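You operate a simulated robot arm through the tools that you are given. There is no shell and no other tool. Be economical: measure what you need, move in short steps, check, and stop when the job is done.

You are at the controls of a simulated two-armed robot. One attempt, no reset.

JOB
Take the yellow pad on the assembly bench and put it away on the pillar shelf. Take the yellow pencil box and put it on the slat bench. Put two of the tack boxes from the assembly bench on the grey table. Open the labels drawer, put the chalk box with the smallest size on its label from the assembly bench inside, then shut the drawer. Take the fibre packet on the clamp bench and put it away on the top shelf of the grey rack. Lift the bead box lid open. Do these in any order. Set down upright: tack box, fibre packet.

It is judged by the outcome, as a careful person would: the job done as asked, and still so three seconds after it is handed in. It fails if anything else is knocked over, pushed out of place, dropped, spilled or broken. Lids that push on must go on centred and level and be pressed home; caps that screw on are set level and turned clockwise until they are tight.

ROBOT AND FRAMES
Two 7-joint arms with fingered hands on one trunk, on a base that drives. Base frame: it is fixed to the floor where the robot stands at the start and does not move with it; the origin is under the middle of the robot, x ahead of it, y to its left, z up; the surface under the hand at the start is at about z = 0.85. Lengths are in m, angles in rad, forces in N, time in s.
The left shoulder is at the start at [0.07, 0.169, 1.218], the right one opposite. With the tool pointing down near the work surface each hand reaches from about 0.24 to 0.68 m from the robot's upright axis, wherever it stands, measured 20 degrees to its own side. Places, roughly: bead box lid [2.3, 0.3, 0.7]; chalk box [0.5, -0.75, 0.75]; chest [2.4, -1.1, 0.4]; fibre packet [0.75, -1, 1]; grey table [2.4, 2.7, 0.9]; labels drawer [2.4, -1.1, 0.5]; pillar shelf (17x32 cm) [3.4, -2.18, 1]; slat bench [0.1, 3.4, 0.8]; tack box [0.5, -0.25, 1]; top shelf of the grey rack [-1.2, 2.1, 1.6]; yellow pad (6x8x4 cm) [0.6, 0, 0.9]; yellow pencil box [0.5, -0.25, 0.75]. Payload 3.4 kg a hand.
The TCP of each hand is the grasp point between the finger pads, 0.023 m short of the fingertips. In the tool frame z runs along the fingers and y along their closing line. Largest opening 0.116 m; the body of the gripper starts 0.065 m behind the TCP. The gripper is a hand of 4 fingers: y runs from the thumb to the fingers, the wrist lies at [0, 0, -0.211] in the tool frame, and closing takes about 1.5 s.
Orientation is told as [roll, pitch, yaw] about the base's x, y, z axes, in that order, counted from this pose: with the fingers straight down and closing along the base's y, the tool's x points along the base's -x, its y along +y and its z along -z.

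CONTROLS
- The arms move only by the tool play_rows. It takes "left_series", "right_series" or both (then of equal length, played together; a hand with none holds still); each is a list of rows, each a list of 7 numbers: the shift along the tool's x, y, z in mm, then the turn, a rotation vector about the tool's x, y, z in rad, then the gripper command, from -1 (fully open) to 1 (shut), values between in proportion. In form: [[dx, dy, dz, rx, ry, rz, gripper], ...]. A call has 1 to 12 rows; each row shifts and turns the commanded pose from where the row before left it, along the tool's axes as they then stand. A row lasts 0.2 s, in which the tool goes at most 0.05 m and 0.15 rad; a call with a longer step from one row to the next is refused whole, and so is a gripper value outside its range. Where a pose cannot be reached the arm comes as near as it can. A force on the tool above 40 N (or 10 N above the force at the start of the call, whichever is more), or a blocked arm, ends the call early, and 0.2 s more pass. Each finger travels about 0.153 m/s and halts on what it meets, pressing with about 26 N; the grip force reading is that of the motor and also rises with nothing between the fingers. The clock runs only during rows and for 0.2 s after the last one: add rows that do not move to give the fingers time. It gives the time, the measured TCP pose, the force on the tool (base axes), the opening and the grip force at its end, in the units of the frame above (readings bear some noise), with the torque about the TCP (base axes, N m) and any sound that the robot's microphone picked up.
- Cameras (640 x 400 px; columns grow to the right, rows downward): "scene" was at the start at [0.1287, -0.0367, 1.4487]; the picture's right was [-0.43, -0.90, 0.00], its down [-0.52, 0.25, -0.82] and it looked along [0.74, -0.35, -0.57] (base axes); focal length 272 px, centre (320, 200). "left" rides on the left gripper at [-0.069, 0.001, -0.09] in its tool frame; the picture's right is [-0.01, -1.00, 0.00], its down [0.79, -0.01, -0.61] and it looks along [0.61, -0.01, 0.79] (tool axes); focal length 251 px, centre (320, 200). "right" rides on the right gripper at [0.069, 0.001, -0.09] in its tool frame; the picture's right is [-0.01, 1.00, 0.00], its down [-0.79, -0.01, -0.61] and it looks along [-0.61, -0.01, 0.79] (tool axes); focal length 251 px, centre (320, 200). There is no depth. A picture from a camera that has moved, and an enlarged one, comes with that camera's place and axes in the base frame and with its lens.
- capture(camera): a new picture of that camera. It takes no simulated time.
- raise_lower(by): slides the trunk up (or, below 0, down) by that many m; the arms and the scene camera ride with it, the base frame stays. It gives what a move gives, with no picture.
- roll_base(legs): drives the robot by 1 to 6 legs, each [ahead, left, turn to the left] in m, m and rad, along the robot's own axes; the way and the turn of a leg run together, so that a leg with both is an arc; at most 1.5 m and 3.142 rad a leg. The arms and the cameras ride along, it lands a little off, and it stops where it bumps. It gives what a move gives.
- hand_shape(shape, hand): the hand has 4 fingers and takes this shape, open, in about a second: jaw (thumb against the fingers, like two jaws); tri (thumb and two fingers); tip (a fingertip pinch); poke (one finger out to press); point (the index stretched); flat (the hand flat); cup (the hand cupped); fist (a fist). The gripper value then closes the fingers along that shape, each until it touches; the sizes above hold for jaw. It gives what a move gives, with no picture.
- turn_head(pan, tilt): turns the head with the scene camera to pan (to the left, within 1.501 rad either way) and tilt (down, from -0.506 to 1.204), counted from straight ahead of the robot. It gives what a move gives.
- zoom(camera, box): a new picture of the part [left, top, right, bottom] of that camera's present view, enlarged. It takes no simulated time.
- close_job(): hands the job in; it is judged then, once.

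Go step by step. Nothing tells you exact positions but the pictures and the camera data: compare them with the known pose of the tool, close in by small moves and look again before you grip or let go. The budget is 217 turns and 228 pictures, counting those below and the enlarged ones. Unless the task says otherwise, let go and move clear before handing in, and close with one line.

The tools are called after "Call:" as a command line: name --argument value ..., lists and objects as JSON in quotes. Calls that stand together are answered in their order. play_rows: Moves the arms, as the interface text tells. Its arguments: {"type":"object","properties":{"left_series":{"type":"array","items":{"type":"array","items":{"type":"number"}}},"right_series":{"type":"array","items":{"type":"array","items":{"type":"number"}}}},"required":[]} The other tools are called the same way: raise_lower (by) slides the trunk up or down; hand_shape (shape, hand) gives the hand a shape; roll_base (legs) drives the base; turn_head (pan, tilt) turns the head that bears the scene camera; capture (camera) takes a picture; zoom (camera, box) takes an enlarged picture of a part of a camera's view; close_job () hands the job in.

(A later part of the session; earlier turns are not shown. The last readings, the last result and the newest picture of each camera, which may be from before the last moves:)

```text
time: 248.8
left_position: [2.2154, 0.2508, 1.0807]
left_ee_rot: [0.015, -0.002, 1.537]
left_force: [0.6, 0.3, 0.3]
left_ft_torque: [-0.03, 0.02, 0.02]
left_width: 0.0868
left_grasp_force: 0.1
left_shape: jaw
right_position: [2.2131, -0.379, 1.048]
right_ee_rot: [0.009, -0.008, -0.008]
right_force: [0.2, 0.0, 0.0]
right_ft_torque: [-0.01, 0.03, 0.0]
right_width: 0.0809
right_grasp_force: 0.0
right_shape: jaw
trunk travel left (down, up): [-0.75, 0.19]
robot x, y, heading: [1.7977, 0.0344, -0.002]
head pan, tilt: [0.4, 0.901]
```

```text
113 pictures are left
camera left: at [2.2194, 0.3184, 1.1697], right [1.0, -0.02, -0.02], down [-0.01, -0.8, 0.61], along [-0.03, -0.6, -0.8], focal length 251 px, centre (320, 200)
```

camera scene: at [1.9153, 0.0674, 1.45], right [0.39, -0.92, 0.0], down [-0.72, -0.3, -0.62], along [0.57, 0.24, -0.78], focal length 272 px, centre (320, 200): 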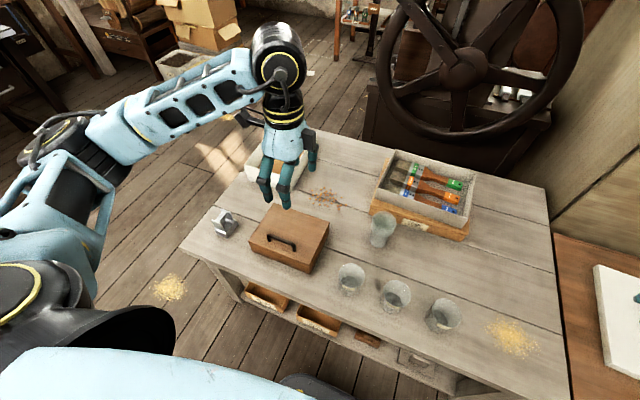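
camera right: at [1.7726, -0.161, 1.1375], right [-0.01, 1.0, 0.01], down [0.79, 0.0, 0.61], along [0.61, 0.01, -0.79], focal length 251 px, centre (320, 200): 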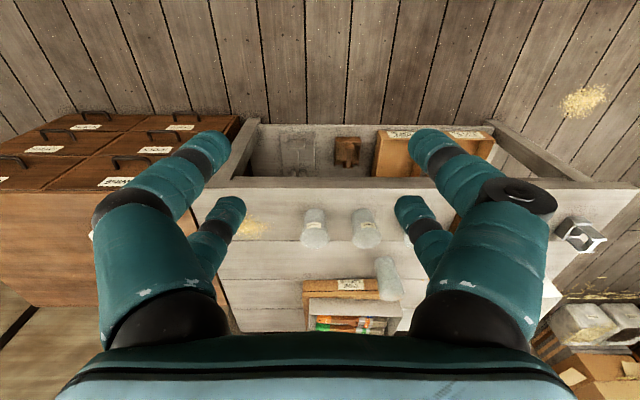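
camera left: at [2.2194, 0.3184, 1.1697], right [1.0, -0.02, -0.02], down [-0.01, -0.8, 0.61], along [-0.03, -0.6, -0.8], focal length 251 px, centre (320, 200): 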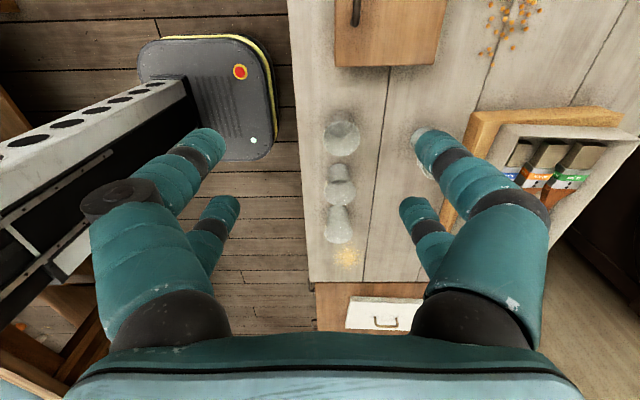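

Matches the estimate. Move the left hand above the handle.

Call:
play_rows --left_series '[[-13, -6.5, 33, 0, 0, 0, -0.5], [-13, -6.5, 33, 0, 0, 0, -0.5], [-13, -6.5, 33, 0, 0, 0, -0.5], [-13, -6.5, 33, 0, 0, 0, -0.5], [-13, -6.5, 33, 0, 0, 0, -0.5], [-13, -6.5, 33, 0, 0, 0, -0.5], [-13, -6.5, 33, 0, 0, 0, -0.5], [-13, -6.5, 33, 0, 0, 0, -0.5], [0, 0, 0, 0, 0, 0, -0.5]]'

Call:
capture --camera "left"

Call:
zoom --camera "scene" --box '[200, 130, 380, 290]'

```text
time: 250.8
left_position: [2.2682, 0.3548, 0.8161]
left_ee_rot: [0.014, -0.001, 1.537]
left_force: [-0.8, 1.0, -0.3]
left_ft_torque: [0.0, 0.0, 0.0]
left_width: 0.0865
left_grasp_force: 0.2
left_shape: jaw
right_position: [2.212, -0.38, 1.0478]
right_ee_rot: [0.012, -0.008, -0.006]
right_force: [-0.3, -0.4, -0.6]
right_ft_torque: [-0.01, -0.02, 0.02]
right_width: 0.0811
right_grasp_force: 0.0
right_shape: jaw
trunk travel left (down, up): [-0.75, 0.19]
robot x, y, heading: [1.7956, 0.0326, -0.002]
head pan, tilt: [0.4, 0.901]
```

```text
112 pictures are left
camera left: at [2.2706, 0.4238, 0.9055], right [1.0, -0.02, -0.02], down [-0.01, -0.8, 0.6], along [-0.03, -0.6, -0.8], focal length 251 px, centre (320, 200)
```

left: 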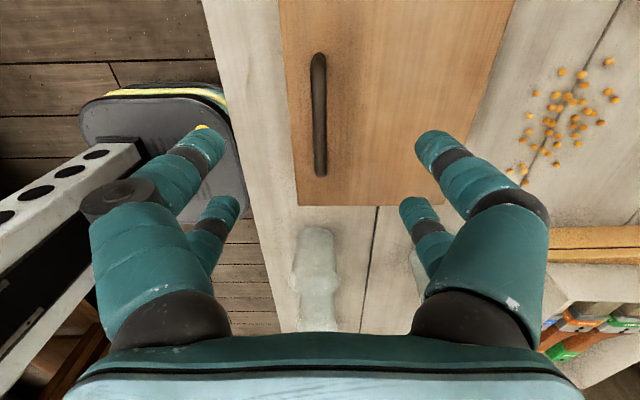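

```text
2.50 times, centred on (290, 210) of scene
camera zoom: at [1.9149, 0.0672, 1.45], right [0.39, -0.92, 0.0], down [-0.72, -0.3, -0.62], along [0.57, 0.24, -0.78], focal length 680 px, centre (395, 175)
```

zoom: 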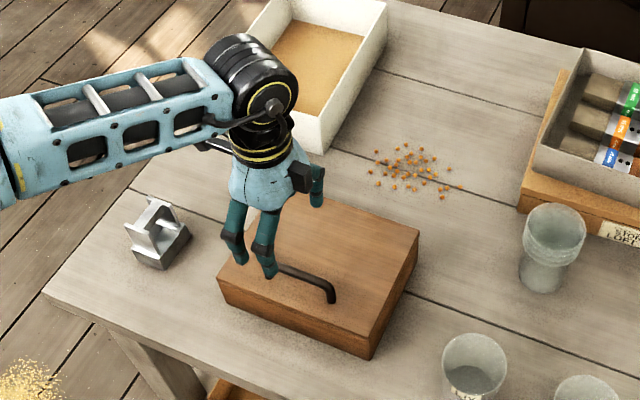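

Bar is centred between the fingers. Descend around it.

Call:
play_rows --left_series '[[4, 0, 30, 0, 0, 0, -0.5], [4, 0, 30, 0, 0, 0, -0.5], [0, 0, 25, 0, 0, 0, -0.5], [0, 0, 15, 0, 0, 0, -0.5], [0, 0, 10, 0, 0, 0, -0.5], [0, 0, 6, 0, 0, 0, -0.5], [0, 0, 0, 0, 0, 0, -0.5]]'

Call:
capture --camera "left"

Call:
zoom --camera "scene" --box '[200, 150, 380, 290]'

```text
time: 252.4
left_position: [2.2657, 0.3456, 0.6996]
left_ee_rot: [0.016, -0.002, 1.538]
left_force: [-0.2, -0.1, -0.5]
left_ft_torque: [-0.01, 0.0, -0.03]
left_width: 0.0865
left_grasp_force: 0.1
left_shape: jaw
right_position: [2.2127, -0.3783, 1.0472]
right_ee_rot: [0.01, -0.009, -0.004]
right_force: [0.3, 0.3, 0.3]
right_ft_torque: [-0.01, -0.01, -0.04]
right_width: 0.0808
right_grasp_force: 0.1
right_shape: jaw
trunk travel left (down, up): [-0.75, 0.19]
robot x, y, heading: [1.7949, 0.0377, -0.003]
head pan, tilt: [0.4, 0.901]
```

```text
110 pictures are left
camera left: at [2.269, 0.414, 0.7887], right [1.0, -0.02, -0.02], down [-0.01, -0.8, 0.61], along [-0.03, -0.6, -0.8], focal length 251 px, centre (320, 200)
```

left: 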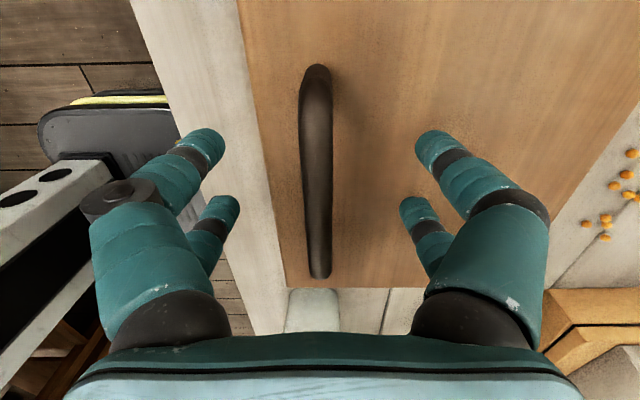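

```text
2.86 times, centred on (290, 220) of scene
camera zoom: at [1.9152, 0.0675, 1.45], right [0.39, -0.92, 0.0], down [-0.72, -0.3, -0.62], along [0.57, 0.24, -0.78], focal length 778 px, centre (406, 143)
```

zoom: 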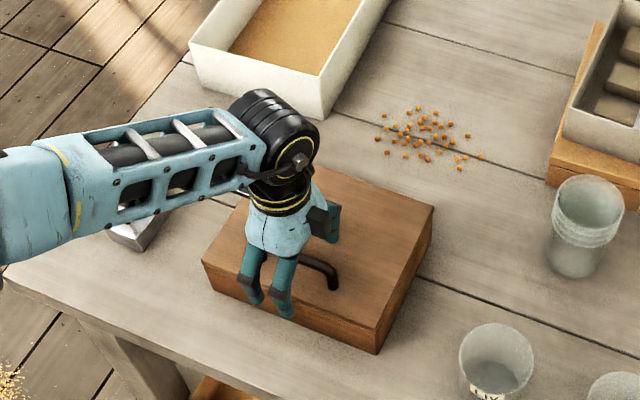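

Call:
play_rows --left_series '[[0, 3, 3, 0, 0, 0, -0.5], [0, 0, 3, 0, 0, 0, -0.5], [0, 0, 0, 0, 0, 0, 0], [0, 0, 0, 0, 0, 0, 0.4], [0, 0, 0, 0, 0, 0, 0.8], [0, 0, 0, 0, 0, 0, 1], [0, 0, 0, 0, 0, 0, 1], [0, 0, 0, 0, 0, 0, 1], [0, 0, 0, 0, 0, 0, 1]]'

Call:
capture --camera "left"

```text
time: 253.4
left_position: [2.2485, 0.3462, 0.6962]
left_ee_rot: [0.035, -0.007, 1.543]
left_force: [-30.0, -1.5, 36.2]
left_ft_torque: [0.09, 3.28, 0.53]
left_width: 0.012
left_grasp_force: 26.3
left_shape: jaw
right_position: [2.2044, -0.3808, 1.0483]
right_ee_rot: [0.014, -0.016, -0.004]
right_force: [0.3, 0.0, 0.2]
right_ft_torque: [0.0, 0.03, 0.02]
right_width: 0.081
right_grasp_force: 0.2
right_shape: jaw
trunk travel left (down, up): [-0.75, 0.19]
robot x, y, heading: [1.7959, 0.0358, 0.0]
head pan, tilt: [0.4, 0.901]
stopped in row 5 (left hand): the force on the tool passed its limit at 58 N (the readings are from after the stop); the commanded pose is now the measured one
```

```text
108 pictures are left
camera left: at [2.253, 0.414, 0.7855], right [1.0, -0.02, -0.03], down [0.01, -0.8, 0.6], along [-0.04, -0.6, -0.8], focal length 251 px, centre (320, 200)
```

left: 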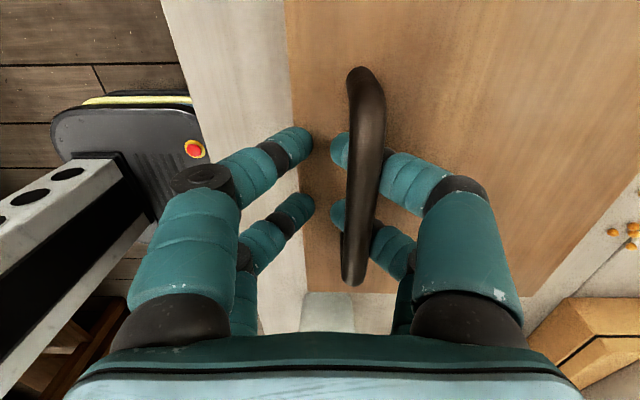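

Fingertips pressed on the lid while closing. Open again, rise, and check that the box hasn't moved.

Call:
play_rows --left_series '[[0, 0, 0, 0, 0, 0, 0.3], [0, 0, 0, 0, 0, 0, -0.3], [0, 0, -5, 0, 0, 0, -0.5], [0, 0, -10, 0, 0, 0, -0.5], [0, 0, 0, 0, 0, 0, -0.5]]'

Call:
capture --camera "left"

Call:
capture --camera "scene"

```text
time: 254.6
left_position: [2.2579, 0.3475, 0.7067]
left_ee_rot: [0.032, -0.003, 1.539]
left_force: [-1.0, -0.1, -0.1]
left_ft_torque: [-0.01, -0.02, 0.0]
left_width: 0.0866
left_grasp_force: 0.1
left_shape: jaw
right_position: [2.2129, -0.3795, 1.0469]
right_ee_rot: [0.009, -0.008, -0.006]
right_force: [0.1, -0.3, 0.4]
right_ft_torque: [-0.04, -0.05, -0.02]
right_width: 0.0812
right_grasp_force: 0.1
right_shape: jaw
trunk travel left (down, up): [-0.75, 0.19]
robot x, y, heading: [1.7966, 0.0354, -0.0]
head pan, tilt: [0.4, 0.901]
```

```text
107 pictures are left
camera left: at [2.2617, 0.4148, 0.7966], right [1.0, -0.02, -0.03], down [0.0, -0.8, 0.6], along [-0.04, -0.6, -0.8], focal length 251 px, centre (320, 200)
```

left: 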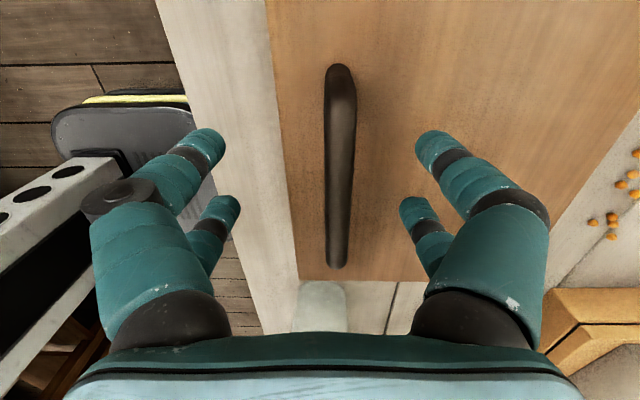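

```text
106 pictures are left
camera scene: at [1.9136, 0.0667, 1.45], right [0.39, -0.92, 0.0], down [-0.72, -0.3, -0.62], along [0.57, 0.24, -0.78], focal length 272 px, centre (320, 200)
```

scene: 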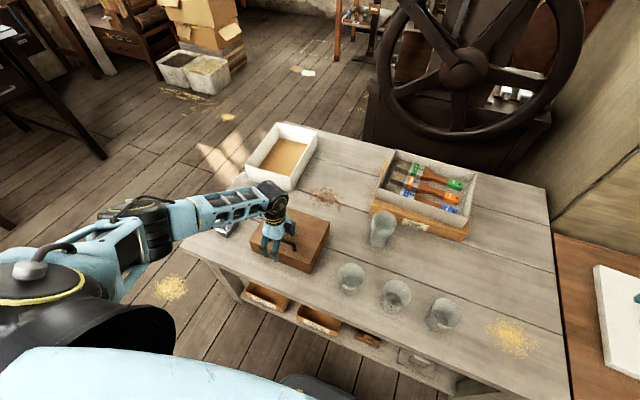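

The front fingers had caught the box's front edge (lid top is a bit higher than I assumed, ≈0.68). The box is unmoved in view. Rise 14 mm, recentre and look.

Call:
play_rows --left_series '[[0, -6, -8, 0, 0, 0, -0.5], [0, 0, -7, 0, 0, 0, -0.5], [0, 0, 0, 0, 0, 0, -0.4]]'

Call:
capture --camera "left"

Call:
zoom --camera "scene" --box '[230, 170, 350, 280]'

```text
time: 255.4
left_position: [2.2634, 0.3468, 0.7215]
left_ee_rot: [0.034, -0.002, 1.539]
left_force: [-0.8, -0.2, -0.8]
left_ft_torque: [-0.01, -0.04, -0.03]
left_width: 0.0814
left_grasp_force: 0.0
left_shape: jaw
right_position: [2.2129, -0.3786, 1.0462]
right_ee_rot: [0.012, -0.009, -0.003]
right_force: [0.2, -1.1, -1.3]
right_ft_torque: [-0.01, -0.02, -0.03]
right_width: 0.081
right_grasp_force: 0.0
right_shape: jaw
trunk travel left (down, up): [-0.75, 0.19]
robot x, y, heading: [1.7953, 0.0371, -0.006]
head pan, tilt: [0.4, 0.901]
```

```text
105 pictures are left
camera left: at [2.2688, 0.4149, 0.8103], right [1.0, -0.02, -0.03], down [0.0, -0.8, 0.6], along [-0.04, -0.6, -0.8], focal length 251 px, centre (320, 200)
```

left: 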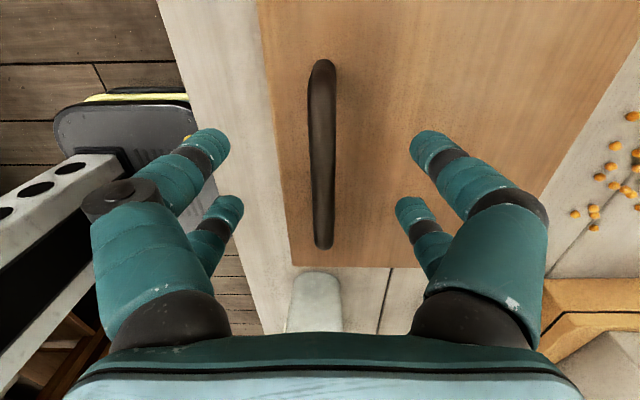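

```text
3.64 times, centred on (290, 225) of scene
camera zoom: at [1.9154, 0.0679, 1.4499], right [0.39, -0.92, 0.0], down [-0.72, -0.31, -0.62], along [0.57, 0.24, -0.78], focal length 990 px, centre (429, 109)
```

zoom: 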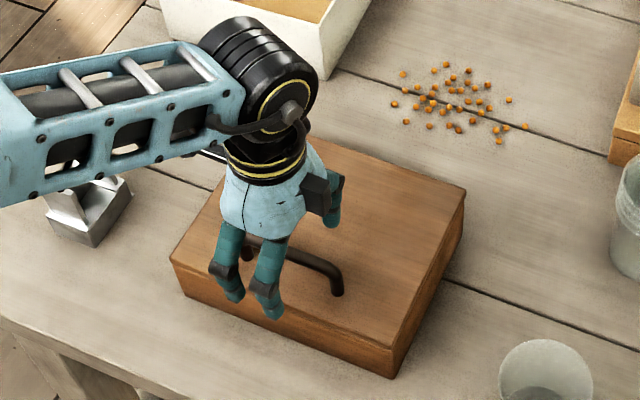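

Close part-way first (so the front fingers are over the lid), lower a few mm, then close fully.

Call:
play_rows --left_series '[[0, 0, 0, 0, 0, 0, 0], [0, 0, 0, 0, 0, 0, 0.25], [0, 0, 0, 0, 0, 0, 0.35], [0, 0, 0, 0, 0, 0, 0.35], [0, 0, 0, 0, 0, 0, 0.35]]'

Call:
capture --camera "left"

Call:
zoom --camera "scene" --box '[230, 170, 350, 280]'

```text
time: 256.6
left_position: [2.264, 0.347, 0.7204]
left_ee_rot: [0.033, -0.003, 1.54]
left_force: [-0.3, -0.3, 0.2]
left_ft_torque: [0.02, 0.01, 0.02]
left_width: 0.0382
left_grasp_force: 0.1
left_shape: jaw
right_position: [2.2132, -0.3788, 1.0482]
right_ee_rot: [0.011, -0.008, -0.007]
right_force: [-0.7, -1.0, -0.2]
right_ft_torque: [0.02, 0.01, 0.0]
right_width: 0.0809
right_grasp_force: 0.1
right_shape: jaw
trunk travel left (down, up): [-0.75, 0.19]
robot x, y, heading: [1.7993, 0.0392, 0.002]
head pan, tilt: [0.4, 0.901]
```

```text
103 pictures are left
camera left: at [2.2686, 0.4149, 0.8104], right [1.0, -0.02, -0.03], down [0.0, -0.8, 0.6], along [-0.04, -0.6, -0.8], focal length 251 px, centre (320, 200)
```

left: 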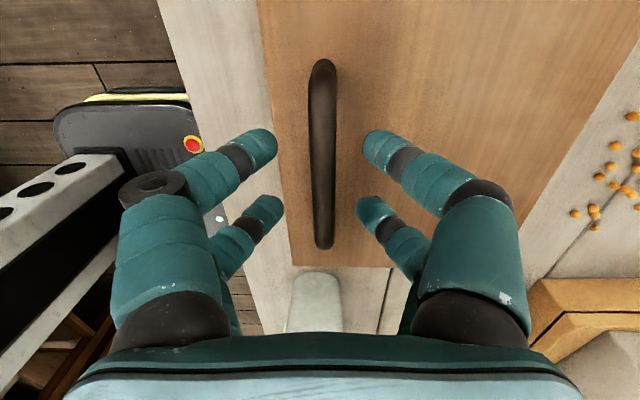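

```text
3.64 times, centred on (290, 225) of scene
camera zoom: at [1.9151, 0.0677, 1.4499], right [0.39, -0.92, 0.0], down [-0.72, -0.31, -0.62], along [0.57, 0.24, -0.78], focal length 990 px, centre (429, 109)
```

zoom: 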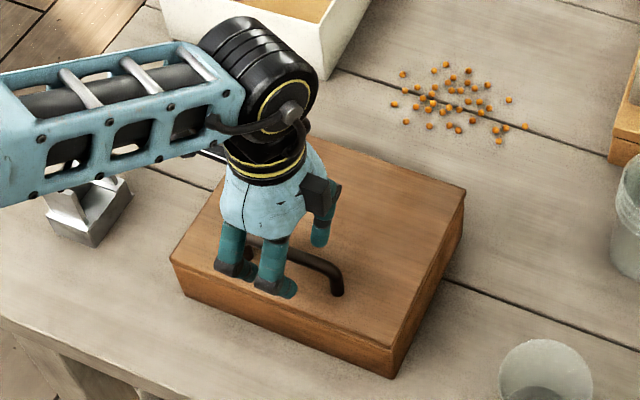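

Call:
play_rows --left_series '[[0, 0, 0, 0, 0, 0, 0.5], [0, 0, 0, 0, 0, 0, 0.5], [0, -1, 3, 0, 0, 0, 0.5], [0, 0, 3, 0, 0, 0, 0.5], [0, 0, 2, 0, 0, 0, 0.5], [0, 0, 0, 0, 0, 0, 0.8], [0, 0, 0, 0, 0, 0, 1], [0, 0, 0, 0, 0, 0, 1], [0, 0, 0, 0, 0, 0, 1], [0, 0, 0, 0, 0, 0, 1]]'

Call:
capture --camera "left"

Call:
zoom --camera "scene" --box '[230, 170, 350, 280]'

```text
time: 258.8
left_position: [2.2653, 0.3477, 0.7135]
left_ee_rot: [0.033, -0.003, 1.54]
left_force: [2.8, 0.5, -2.3]
left_ft_torque: [0.02, 0.0, 0.05]
left_width: 0.0002
left_grasp_force: 26.4
left_shape: jaw
right_position: [2.213, -0.379, 1.0464]
right_ee_rot: [0.011, -0.008, -0.005]
right_force: [0.1, 0.5, 0.9]
right_ft_torque: [0.04, 0.01, 0.0]
right_width: 0.081
right_grasp_force: 0.0
right_shape: jaw
trunk travel left (down, up): [-0.75, 0.19]
robot x, y, heading: [1.7939, 0.035, 0.002]
head pan, tilt: [0.4, 0.901]
```

```text
101 pictures are left
camera left: at [2.2694, 0.4148, 0.8021], right [1.0, -0.02, -0.03], down [0.0, -0.8, 0.6], along [-0.04, -0.6, -0.8], focal length 251 px, centre (320, 200)
```

left: 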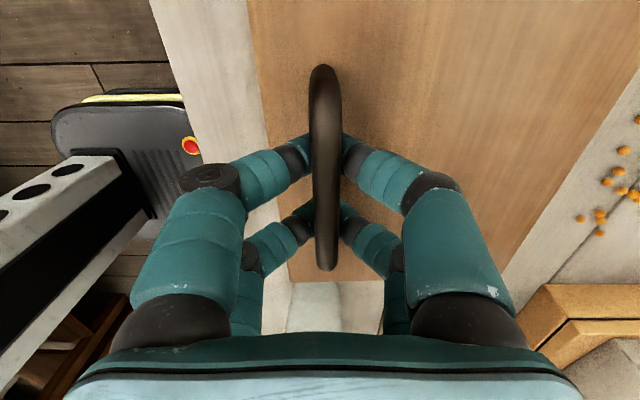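

```text
3.64 times, centred on (290, 225) of scene
camera zoom: at [1.916, 0.068, 1.4499], right [0.39, -0.92, 0.0], down [-0.72, -0.31, -0.62], along [0.57, 0.24, -0.78], focal length 990 px, centre (429, 109)
```

zoom: 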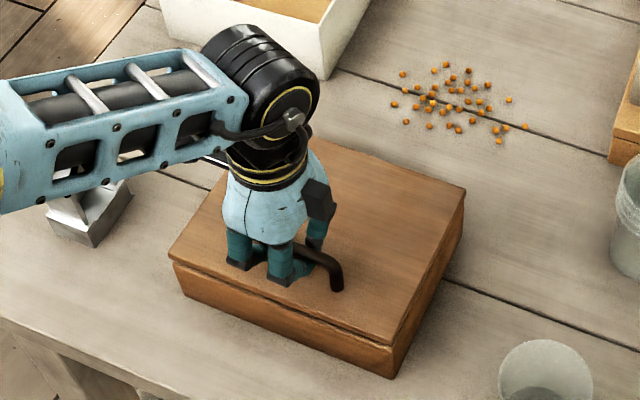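

Bar hooked (lid already slightly ajar). Lift along the hinge arc to about 60°.

Call:
play_rows --left_series '[[0, -8.6, -15.9, 0, 0, 0, 1], [0, -8.7, -15.8, 0, 0, 0, 1], [0, -12.5, -13, 0, 0, 0, 1], [0, -12.5, -13, 0, 0, 0, 1], [0, 0, 0, 0, 0, 0, 1]]'

Call:
capture --camera "left"

Call:
zoom --camera "scene" --box '[210, 130, 370, 280]'

```text
time: 260.0
left_position: [2.308, 0.3464, 0.7699]
left_ee_rot: [0.034, -0.005, 1.538]
left_force: [-0.7, -0.2, -0.5]
left_ft_torque: [-0.03, -0.01, -0.04]
left_width: 0.0
left_grasp_force: 25.8
left_shape: jaw
right_position: [2.2133, -0.3785, 1.0478]
right_ee_rot: [0.009, -0.009, -0.006]
right_force: [0.7, 0.6, 0.7]
right_ft_torque: [-0.07, 0.0, 0.02]
right_width: 0.0807
right_grasp_force: 0.1
right_shape: jaw
trunk travel left (down, up): [-0.75, 0.19]
robot x, y, heading: [1.7969, 0.0376, 0.001]
head pan, tilt: [0.4, 0.901]
```

```text
99 pictures are left
camera left: at [2.3124, 0.4133, 0.8584], right [1.0, -0.02, -0.03], down [0.0, -0.8, 0.6], along [-0.04, -0.6, -0.8], focal length 251 px, centre (320, 200)
```

left: 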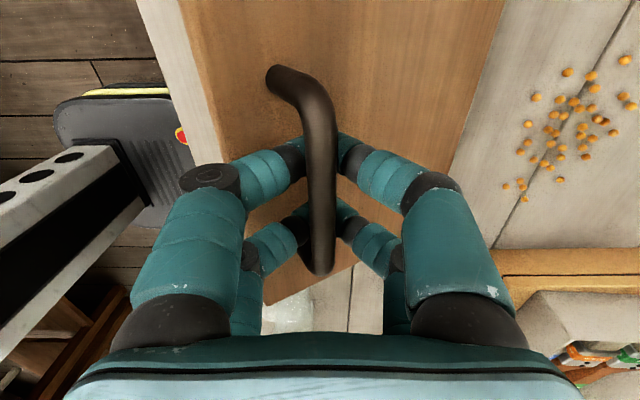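

```text
2.67 times, centred on (290, 205) of scene
camera zoom: at [1.9149, 0.068, 1.45], right [0.39, -0.92, 0.0], down [-0.72, -0.31, -0.62], along [0.57, 0.24, -0.78], focal length 726 px, centre (400, 187)
```

zoom: 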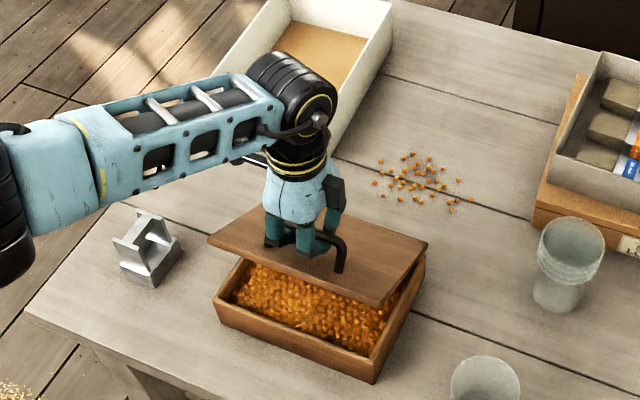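

Beautiful, the lid is at ~30°. Continue the arc.

Call:
play_rows --left_series '[[0, -15.4, -9.4, 0, 0, 0, 1], [0, -15.4, -9.4, 0, 0, 0, 1], [0, -17.3, -5, 0, 0, 0, 1], [0, -17.4, -5, 0, 0, 0, 1], [0, -18, -0.5, 0, 0, 0, 1], [0, -18, -0.3, 0, 0, 0, 1], [0, 0, 0, 0, 0, 0, 1]]'

Call:
capture --camera "left"

Call:
zoom --camera "scene" --box '[210, 130, 370, 280]'

```text
time: 261.6
left_position: [2.3843, 0.3412, 0.7965]
left_ee_rot: [0.034, -0.004, 1.539]
left_force: [-1.1, -0.2, -1.6]
left_ft_torque: [0.02, -0.02, -0.05]
left_width: 0.0001
left_grasp_force: 25.9
left_shape: jaw
left hand out of reach, approached as far as the arm can: row 5, 6
right_position: [2.2122, -0.3786, 1.0475]
right_ee_rot: [0.01, -0.007, -0.005]
right_force: [0.9, 0.5, -0.2]
right_ft_torque: [-0.01, 0.0, -0.04]
right_width: 0.0813
right_grasp_force: 0.1
right_shape: jaw
trunk travel left (down, up): [-0.75, 0.19]
robot x, y, heading: [1.7969, 0.0357, -0.001]
head pan, tilt: [0.4, 0.901]
```

```text
97 pictures are left
camera left: at [2.389, 0.4093, 0.8866], right [1.0, -0.02, -0.03], down [0.0, -0.8, 0.6], along [-0.04, -0.6, -0.8], focal length 251 px, centre (320, 200)
```

left: 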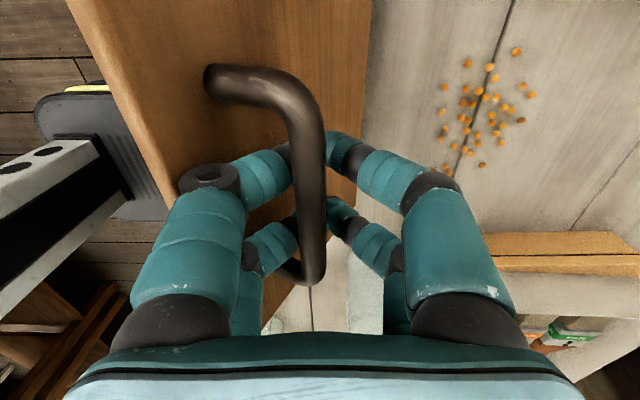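

```text
2.67 times, centred on (290, 205) of scene
camera zoom: at [1.9153, 0.0672, 1.4499], right [0.39, -0.92, 0.0], down [-0.72, -0.3, -0.62], along [0.57, 0.24, -0.78], focal length 726 px, centre (400, 187)
```

zoom: 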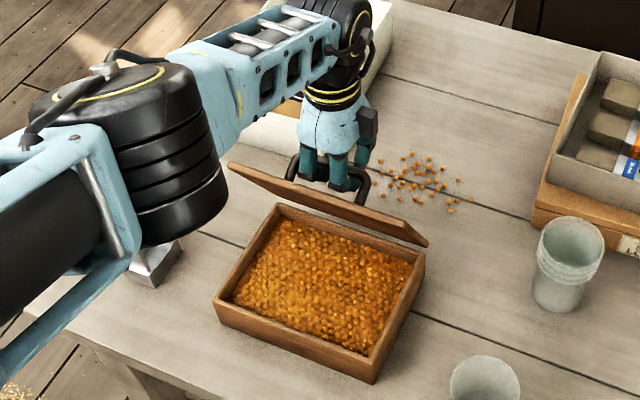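

Lid ~65°, arm at its reach limit. Nudge the base forward 5.5 cm to carry the lid on.

Call:
roll_base --legs '[[0.055, 0, 0]]'

Call:
capture --camera "left"

Call:
zoom --camera "scene" --box '[190, 130, 370, 290]'

```text
time: 262.6
left_position: [2.4386, 0.3428, 0.7979]
left_ee_rot: [0.031, -0.003, 1.54]
left_force: [-0.6, -0.9, -0.6]
left_ft_torque: [0.01, 0.07, 0.07]
left_width: 0.0001
left_grasp_force: 25.6
left_shape: jaw
right_position: [2.2663, -0.3787, 1.0485]
right_ee_rot: [0.01, -0.011, -0.005]
right_force: [0.6, -0.4, -0.4]
right_ft_torque: [0.03, 0.01, -0.02]
right_width: 0.081
right_grasp_force: 0.1
right_shape: jaw
trunk travel left (down, up): [-0.75, 0.19]
robot x, y, heading: [1.8506, 0.0382, -0.003]
head pan, tilt: [0.4, 0.901]
```

```text
95 pictures are left
camera left: at [2.4427, 0.41, 0.8876], right [1.0, -0.02, -0.03], down [0.0, -0.8, 0.6], along [-0.04, -0.6, -0.8], focal length 251 px, centre (320, 200)
```

left: 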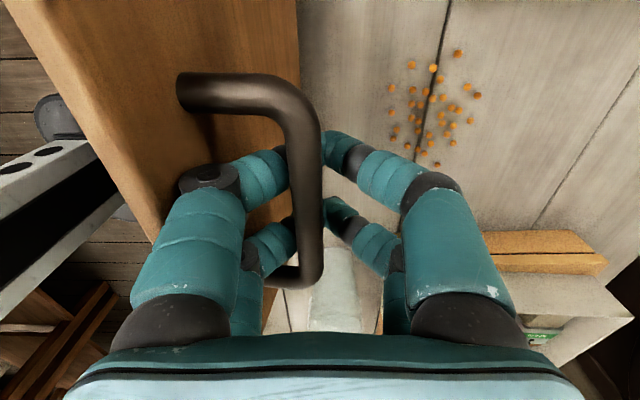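

```text
2.50 times, centred on (280, 210) of scene
camera zoom: at [1.9676, 0.0686, 1.4502], right [0.39, -0.92, 0.0], down [-0.72, -0.31, -0.62], along [0.57, 0.24, -0.78], focal length 680 px, centre (420, 175)
```

zoom: 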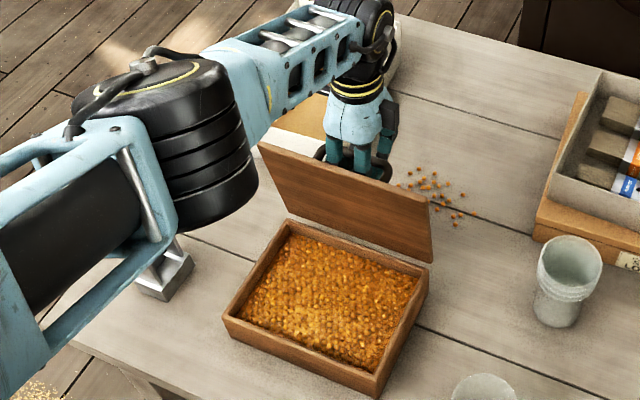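

Almost vertical. Another 3 cm forward, slightly lower.

Call:
play_rows --left_series '[[0, 0, 4, 0, 0, 0, 1]]'

Call:
roll_base --legs '[[0.03, 0, 0]]'

Call:
play_rows --left_series '[[0, 0, 5, 0, 0, 0, 1], [0, 0, 0, 0, 0, 0, 1]]'

Call:
capture --camera "left"

Call:
zoom --camera "scene" --box '[190, 130, 370, 290]'

```text
time: 263.0
left_position: [2.4371, 0.3402, 0.7939]
left_ee_rot: [0.033, -0.003, 1.542]
left_force: [-0.7, -0.7, 0.8]
left_ft_torque: [-0.03, 0.0, -0.02]
left_width: 0.0001
left_grasp_force: 26.2
left_shape: jaw
right_position: [2.2672, -0.3782, 1.0479]
right_ee_rot: [0.01, -0.009, -0.005]
right_force: [0.4, 0.7, 0.9]
right_ft_torque: [0.01, -0.05, -0.01]
right_width: 0.0808
right_grasp_force: 0.0
right_shape: jaw
trunk travel left (down, up): [-0.75, 0.19]
robot x, y, heading: [1.8527, 0.0353, -0.001]
head pan, tilt: [0.4, 0.901]
```

```text
time: 263.8
left_position: [2.4665, 0.3413, 0.7915]
left_ee_rot: [0.036, -0.001, 1.538]
left_force: [-7.5, -2.3, -13.8]
left_ft_torque: [0.05, 0.12, 0.13]
left_width: 0.0001
left_grasp_force: 26.0
left_shape: jaw
right_position: [2.2975, -0.378, 1.0473]
right_ee_rot: [0.007, -0.009, -0.007]
right_force: [0.0, 0.1, 0.9]
right_ft_torque: [0.0, -0.03, 0.01]
right_width: 0.0807
right_grasp_force: 0.0
right_shape: jaw
trunk travel left (down, up): [-0.75, 0.19]
robot x, y, heading: [1.8854, 0.0341, 0.0]
head pan, tilt: [0.4, 0.901]
```

```text
time: 264.4
left_position: [2.4653, 0.3396, 0.7874]
left_ee_rot: [0.037, -0.002, 1.538]
left_force: [0.0, -0.2, -0.2]
left_ft_torque: [-0.02, 0.0, -0.03]
left_width: 0.0003
left_grasp_force: 25.7
left_shape: jaw
right_position: [2.2987, -0.377, 1.0473]
right_ee_rot: [0.01, -0.009, -0.006]
right_force: [-0.7, 0.2, 0.0]
right_ft_torque: [-0.01, -0.02, -0.03]
right_width: 0.0811
right_grasp_force: 0.0
right_shape: jaw
trunk travel left (down, up): [-0.75, 0.19]
robot x, y, heading: [1.8817, 0.0412, 0.003]
head pan, tilt: [0.4, 0.901]
```

```text
93 pictures are left
camera left: at [2.4702, 0.408, 0.8765], right [1.0, -0.02, -0.04], down [0.0, -0.8, 0.6], along [-0.04, -0.6, -0.8], focal length 251 px, centre (320, 200)
```

left: 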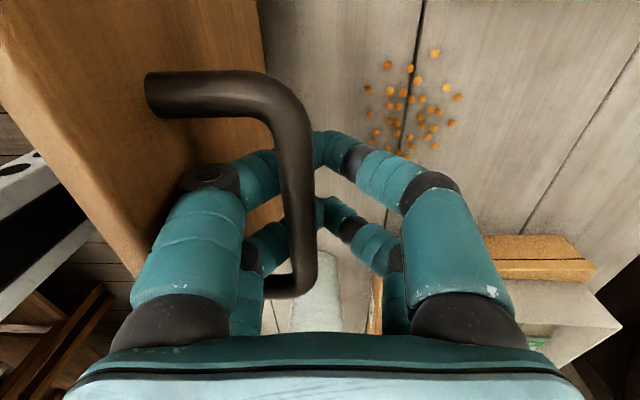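

```text
2.50 times, centred on (280, 210) of scene
camera zoom: at [2.0004, 0.0678, 1.45], right [0.39, -0.92, 0.0], down [-0.72, -0.3, -0.62], along [0.57, 0.24, -0.78], focal length 680 px, centre (420, 175)
```

zoom: 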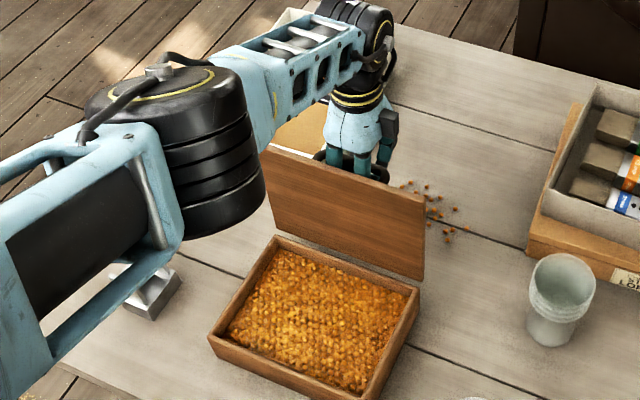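

Lid looks just past vertical. Push 1.5 cm more, then open fingers slightly.

Call:
roll_base --legs '[[0.018, 0, 0]]'

Call:
play_rows --left_series '[[0, 0, 3, 0, 0, 0, 1], [0, 0, 2, 0, 0, 0, 1], [0, 0, 0, 0, 0, 0, 0.8], [0, 0, 0, 0, 0, 0, 0.65], [0, 0, 0, 0, 0, 0, 0.55], [0, 0, 0, 0, 0, 0, 0.55], [0, 0, 0, 0, 0, 0, 0.55]]'

Call:
capture --camera "left"

Call:
zoom --camera "scene" --box '[190, 130, 370, 290]'

```text
time: 265.2
left_position: [2.4809, 0.3398, 0.7857]
left_ee_rot: [0.039, -0.002, 1.539]
left_force: [-12.3, -5.9, -27.9]
left_ft_torque: [0.09, -0.45, 0.11]
left_width: 0.0003
left_grasp_force: 26.2
left_shape: jaw
right_position: [2.3145, -0.3772, 1.0485]
right_ee_rot: [0.008, -0.009, -0.008]
right_force: [0.4, 0.3, -0.8]
right_ft_torque: [-0.01, 0.01, 0.01]
right_width: 0.0809
right_grasp_force: 0.1
right_shape: jaw
trunk travel left (down, up): [-0.75, 0.19]
robot x, y, heading: [1.8969, 0.036, -0.001]
head pan, tilt: [0.4, 0.901]
```

```text
time: 266.8
left_position: [2.4788, 0.3399, 0.7826]
left_ee_rot: [0.038, -0.002, 1.537]
left_force: [0.0, -0.5, 0.6]
left_ft_torque: [0.02, 0.02, 0.04]
left_width: 0.0255
left_grasp_force: 0.0
left_shape: jaw
right_position: [2.3168, -0.3787, 1.0473]
right_ee_rot: [0.009, -0.009, -0.005]
right_force: [-0.5, -0.7, 0.5]
right_ft_torque: [0.02, -0.01, -0.01]
right_width: 0.0807
right_grasp_force: 0.1
right_shape: jaw
trunk travel left (down, up): [-0.75, 0.19]
robot x, y, heading: [1.8989, 0.037, 0.003]
head pan, tilt: [0.4, 0.901]
```

```text
91 pictures are left
camera left: at [2.4845, 0.4076, 0.8709], right [1.0, -0.02, -0.04], down [0.01, -0.8, 0.6], along [-0.05, -0.6, -0.8], focal length 251 px, centre (320, 200)
```

left: 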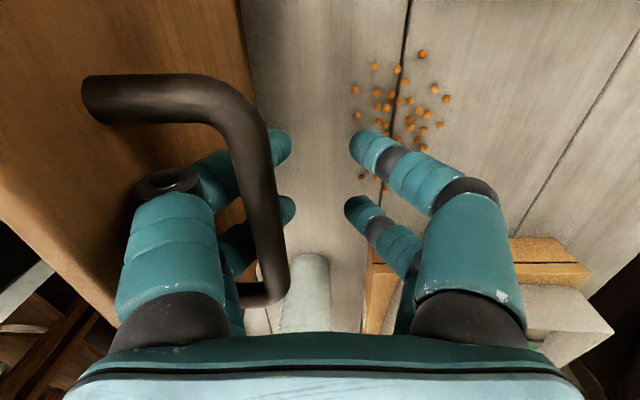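

```text
2.50 times, centred on (280, 210) of scene
camera zoom: at [2.0178, 0.0675, 1.45], right [0.39, -0.92, 0.0], down [-0.72, -0.3, -0.62], along [0.57, 0.24, -0.78], focal length 680 px, centre (420, 175)
```

zoom: 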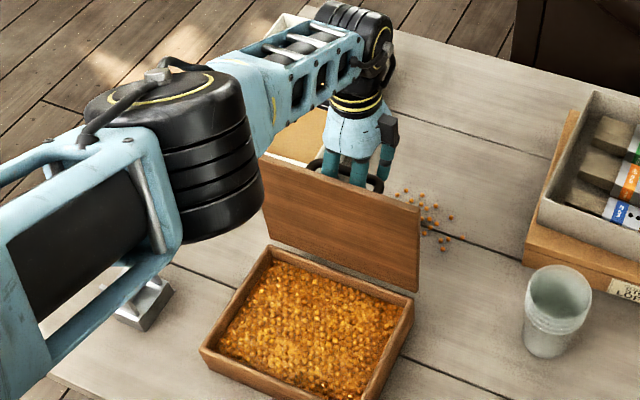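

The bar now rests over the inner fingertips, so I open a little more, step by step, watching the lid.

Call:
play_rows --left_series '[[0, 0, 0, 0, 0, 0, 0.4], [0, 0, 0, 0, 0, 0, 0.25], [0, 0, 0, 0, 0, 0, 0.1], [0, 0, 0, 0, 0, 0, 0.1]]'

Call:
capture --camera "left"

Call:
zoom --camera "scene" --box '[190, 130, 370, 290]'

```text
time: 267.8
left_position: [2.4788, 0.3392, 0.7812]
left_ee_rot: [0.038, -0.004, 1.538]
left_force: [0.3, 0.5, -1.0]
left_ft_torque: [-0.01, -0.02, -0.02]
left_width: 0.0517
left_grasp_force: 0.0
left_shape: jaw
right_position: [2.3148, -0.3794, 1.0472]
right_ee_rot: [0.012, -0.009, -0.005]
right_force: [-0.1, 0.1, -0.9]
right_ft_torque: [0.04, -0.04, 0.0]
right_width: 0.0809
right_grasp_force: 0.0
right_shape: jaw
trunk travel left (down, up): [-0.75, 0.19]
robot x, y, heading: [1.898, 0.0354, 0.001]
head pan, tilt: [0.4, 0.901]
```

```text
89 pictures are left
camera left: at [2.4846, 0.4076, 0.8708], right [1.0, -0.02, -0.04], down [0.01, -0.8, 0.6], along [-0.05, -0.6, -0.8], focal length 251 px, centre (320, 200)
```

left: 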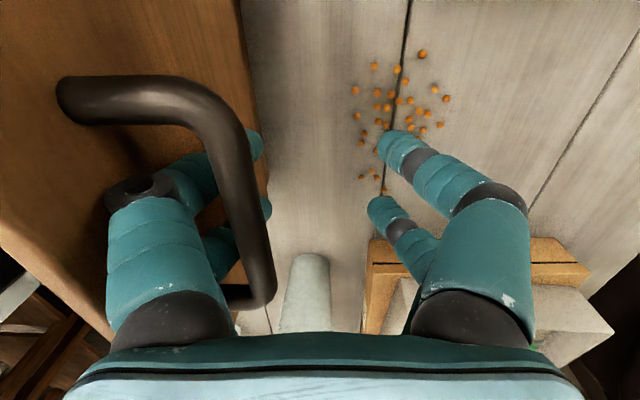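

```text
2.50 times, centred on (280, 210) of scene
camera zoom: at [2.0179, 0.0675, 1.4499], right [0.39, -0.92, 0.0], down [-0.72, -0.3, -0.62], along [0.57, 0.24, -0.78], focal length 680 px, centre (420, 175)
```

zoom: 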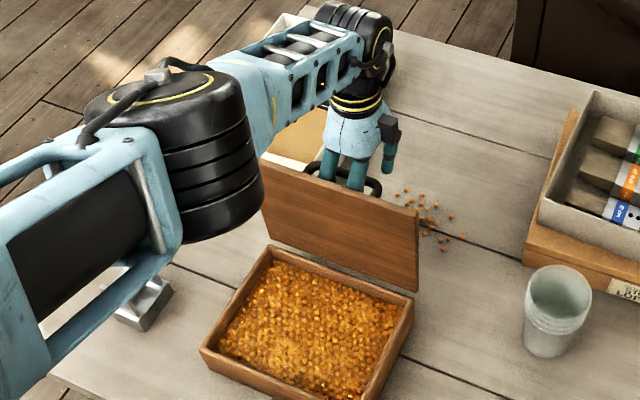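

The lid looks ~6° past vertical and the inner fingers are nudging it. I open a touch more while moving slightly toward +x, and check again.

Call:
play_rows --left_series '[[0, -6, 0, 0, 0, 0, 0.0], [0, -6, 0, 0, 0, 0, -0.1], [0, 0, 0, 0, 0, 0, -0.1]]'

Call:
capture --camera "left"

Call:
zoom --camera "scene" --box '[230, 160, 320, 240]'

```text
time: 268.6
left_position: [2.48, 0.3395, 0.7816]
left_ee_rot: [0.039, -0.006, 1.539]
left_force: [-0.2, 0.9, -0.1]
left_ft_torque: [-0.04, -0.03, -0.02]
left_width: 0.0631
left_grasp_force: 0.0
left_shape: jaw
left hand out of reach, approached as far as the arm can: row 1, 2
right_position: [2.3157, -0.3781, 1.0472]
right_ee_rot: [0.01, -0.008, -0.007]
right_force: [0.9, 0.1, -0.2]
right_ft_torque: [0.01, 0.0, 0.0]
right_width: 0.0809
right_grasp_force: 0.1
right_shape: jaw
trunk travel left (down, up): [-0.75, 0.19]
robot x, y, heading: [1.8985, 0.0347, -0.004]
head pan, tilt: [0.4, 0.901]
```

```text
87 pictures are left
camera left: at [2.4846, 0.4076, 0.8708], right [1.0, -0.02, -0.04], down [0.01, -0.8, 0.6], along [-0.05, -0.6, -0.8], focal length 251 px, centre (320, 200)
```

left: 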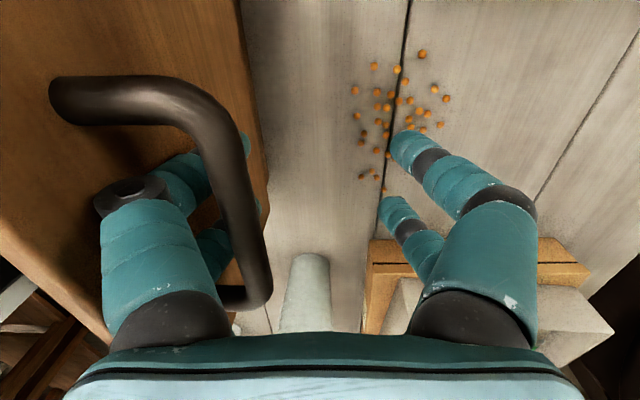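

```text
5.00 times, centred on (275, 200) of scene
camera zoom: at [2.0179, 0.0675, 1.4499], right [0.39, -0.92, 0.0], down [-0.72, -0.3, -0.62], along [0.57, 0.24, -0.78], focal length 1361 px, centre (545, 200)
```

zoom: 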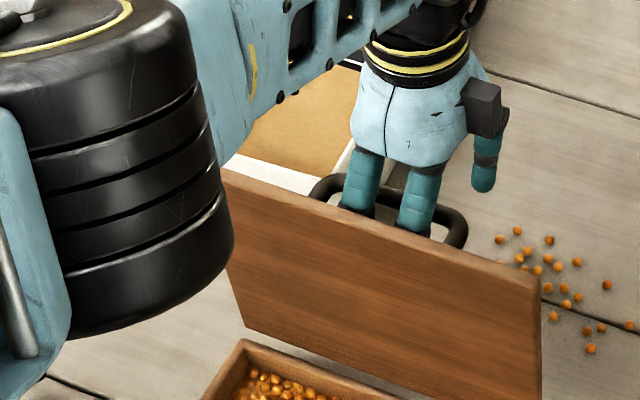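

Rise gradually while opening the last bit so that the fingertips slip out between bar and lid.

Call:
play_rows --left_series '[[0, 0, -3, 0, 0, 0, -0.15], [0, 0, -5, 0, 0, 0, -0.2], [0, 0, -6, 0, 0, 0, -0.25], [0, 0, -8, 0, 0, 0, -0.25], [0, 0, -8, 0, 0, 0, -0.25], [0, 0, 0, 0, 0, 0, -0.25]]'

Call:
capture --camera "left"

Call:
zoom --camera "scene" --box '[190, 130, 370, 290]'

```text
time: 270.0
left_position: [2.4796, 0.3389, 0.8098]
left_ee_rot: [0.039, -0.003, 1.539]
left_force: [-0.4, 0.1, -0.3]
left_ft_torque: [0.01, 0.01, 0.0]
left_width: 0.0718
left_grasp_force: 0.1
left_shape: jaw
right_position: [2.3153, -0.3791, 1.0475]
right_ee_rot: [0.009, -0.009, -0.008]
right_force: [0.4, -0.2, -0.4]
right_ft_torque: [-0.03, 0.01, 0.0]
right_width: 0.0807
right_grasp_force: 0.2
right_shape: jaw
trunk travel left (down, up): [-0.75, 0.19]
robot x, y, heading: [1.9008, 0.0366, -0.0]
head pan, tilt: [0.4, 0.901]
```

```text
85 pictures are left
camera left: at [2.4854, 0.407, 0.9002], right [1.0, -0.02, -0.04], down [0.01, -0.8, 0.6], along [-0.05, -0.6, -0.8], focal length 251 px, centre (320, 200)
```

left: 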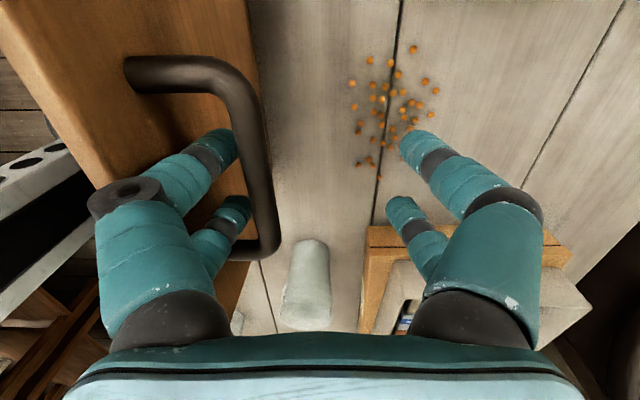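

```text
2.50 times, centred on (280, 210) of scene
camera zoom: at [2.018, 0.0674, 1.4499], right [0.39, -0.92, 0.0], down [-0.72, -0.3, -0.62], along [0.57, 0.24, -0.78], focal length 680 px, centre (420, 175)
```

zoom: 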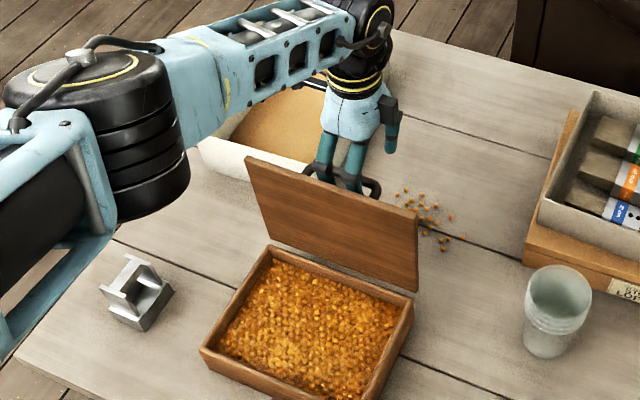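

Tips are free and the lid stands by itself. Rise clear.

Call:
play_rows --left_series '[[0, 0, -10, 0, 0, 0, -0.25], [0, 0, -20, 0, 0, 0, -0.25], [0, 0, -30, 0, 0, 0, -0.25], [0, 0, -40, 0, 0, 0, -0.25], [0, 0, -40, 0, 0, 0, -0.25], [0, 0, 0, 0, 0, 0, -0.25]]'

Call:
capture --camera "left"

Call:
capture --camera "scene"

```text
time: 271.4
left_position: [2.4876, 0.3393, 0.9523]
left_ee_rot: [0.04, -0.004, 1.539]
left_force: [-0.3, -1.1, 0.5]
left_ft_torque: [0.0, 0.03, 0.02]
left_width: 0.0719
left_grasp_force: 0.0
left_shape: jaw
right_position: [2.3156, -0.3782, 1.0467]
right_ee_rot: [0.011, -0.009, -0.007]
right_force: [0.3, -0.3, -0.3]
right_ft_torque: [0.0, 0.01, 0.0]
right_width: 0.0807
right_grasp_force: 0.0
right_shape: jaw
trunk travel left (down, up): [-0.75, 0.19]
robot x, y, heading: [1.9004, 0.0359, 0.0]
head pan, tilt: [0.4, 0.901]
```

```text
83 pictures are left
camera left: at [2.4927, 0.4068, 1.042], right [1.0, -0.02, -0.04], down [0.01, -0.8, 0.6], along [-0.05, -0.6, -0.8], focal length 251 px, centre (320, 200)
```

left: 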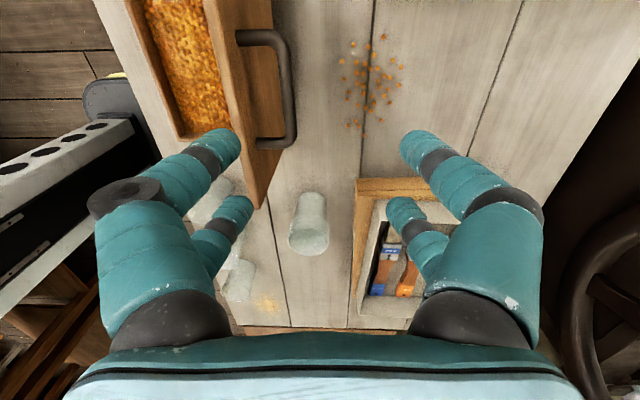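

```text
82 pictures are left
camera scene: at [2.0181, 0.0677, 1.4499], right [0.39, -0.92, 0.0], down [-0.72, -0.3, -0.62], along [0.57, 0.24, -0.78], focal length 272 px, centre (320, 200)
```

scene: 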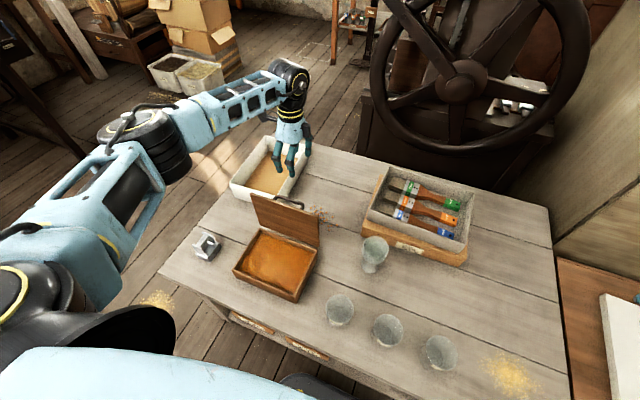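

The lid stays open. Retract and unwind the left hand, then drive back round to the front of the assembly bench for the tack boxes.

Call:
play_rows --left_series '[[0, 0, -45, 0, 0, 0, -0.5], [0, 0, -45, 0, 0, 0, -0.5], [0, 30, 0, 0, 0, 0.145, -0.5], [0, 30, 0, 0, 0, 0.145, -0.5], [0, 30, 0, 0, 0, 0.145, -0.5], [0, 0, 0, 0, 0, 0.145, -0.5], [0, 0, 0, 0, 0, 0.145, -0.5], [0, 0, 0, 0, 0, 0.145, -0.5], [0, 0, 0, 0, 0, 0.145, -0.5], [0, 0, 0, 0, 0, 0.145, -0.5], [0, 0, 0, 0, 0, 0.145, -0.5], [0, 0, 0, 0, 0, 0.145, -0.5]]'

Call:
roll_base --legs '[[-0.47, 0, 0], [0, 0.9, 0]]'

Call:
play_rows --left_series '[[30, 5, 0, 0, 0, 0.08, -0.5], [30, 5, 0, 0, 0, 0, -0.5], [30, 5, 0, 0, 0, 0, -0.5], [0, 0, 0, 0, 0, 0, -0.5]]'

```text
time: 274.0
left_position: [2.4019, 0.3535, 1.0442]
left_ee_rot: [0.007, 0.038, 0.086]
left_force: [0.2, 0.7, -0.9]
left_ft_torque: [0.01, 0.03, 0.03]
left_width: 0.0868
left_grasp_force: 0.1
left_shape: jaw
right_position: [2.3164, -0.379, 1.0473]
right_ee_rot: [0.01, -0.01, -0.006]
right_force: [-0.3, -0.1, 0.5]
right_ft_torque: [-0.04, 0.01, -0.01]
right_width: 0.081
right_grasp_force: 0.1
right_shape: jaw
trunk travel left (down, up): [-0.75, 0.19]
robot x, y, heading: [1.9002, 0.0326, -0.005]
head pan, tilt: [0.4, 0.901]
```

```text
time: 281.2
left_position: [1.9376, 1.2594, 1.0457]
left_ee_rot: [0.006, 0.038, 0.083]
left_force: [-0.7, 0.2, 0.5]
left_ft_torque: [-0.01, 0.04, 0.0]
left_width: 0.0868
left_grasp_force: 0.0
left_shape: jaw
right_position: [1.8479, 0.5282, 1.0478]
right_ee_rot: [0.011, -0.009, -0.012]
right_force: [-0.4, 0.6, 0.0]
right_ft_torque: [0.01, -0.01, 0.03]
right_width: 0.0809
right_grasp_force: 0.1
right_shape: jaw
trunk travel left (down, up): [-0.75, 0.19]
robot x, y, heading: [1.4348, 0.9469, -0.01]
head pan, tilt: [0.4, 0.901]
```

```text
time: 282.2
left_position: [1.8463, 1.2721, 1.0504]
left_ee_rot: [0.008, 0.041, 0.002]
left_force: [-0.5, 0.4, -0.7]
left_ft_torque: [0.01, 0.03, 0.04]
left_width: 0.0865
left_grasp_force: 0.0
left_shape: jaw
right_position: [1.8474, 0.5277, 1.047]
right_ee_rot: [0.011, -0.009, -0.013]
right_force: [0.2, -0.9, -0.6]
right_ft_torque: [0.01, -0.01, 0.0]
right_width: 0.0806
right_grasp_force: 0.0
right_shape: jaw
trunk travel left (down, up): [-0.75, 0.19]
robot x, y, heading: [1.433, 0.9472, -0.007]
head pan, tilt: [0.4, 0.901]
```

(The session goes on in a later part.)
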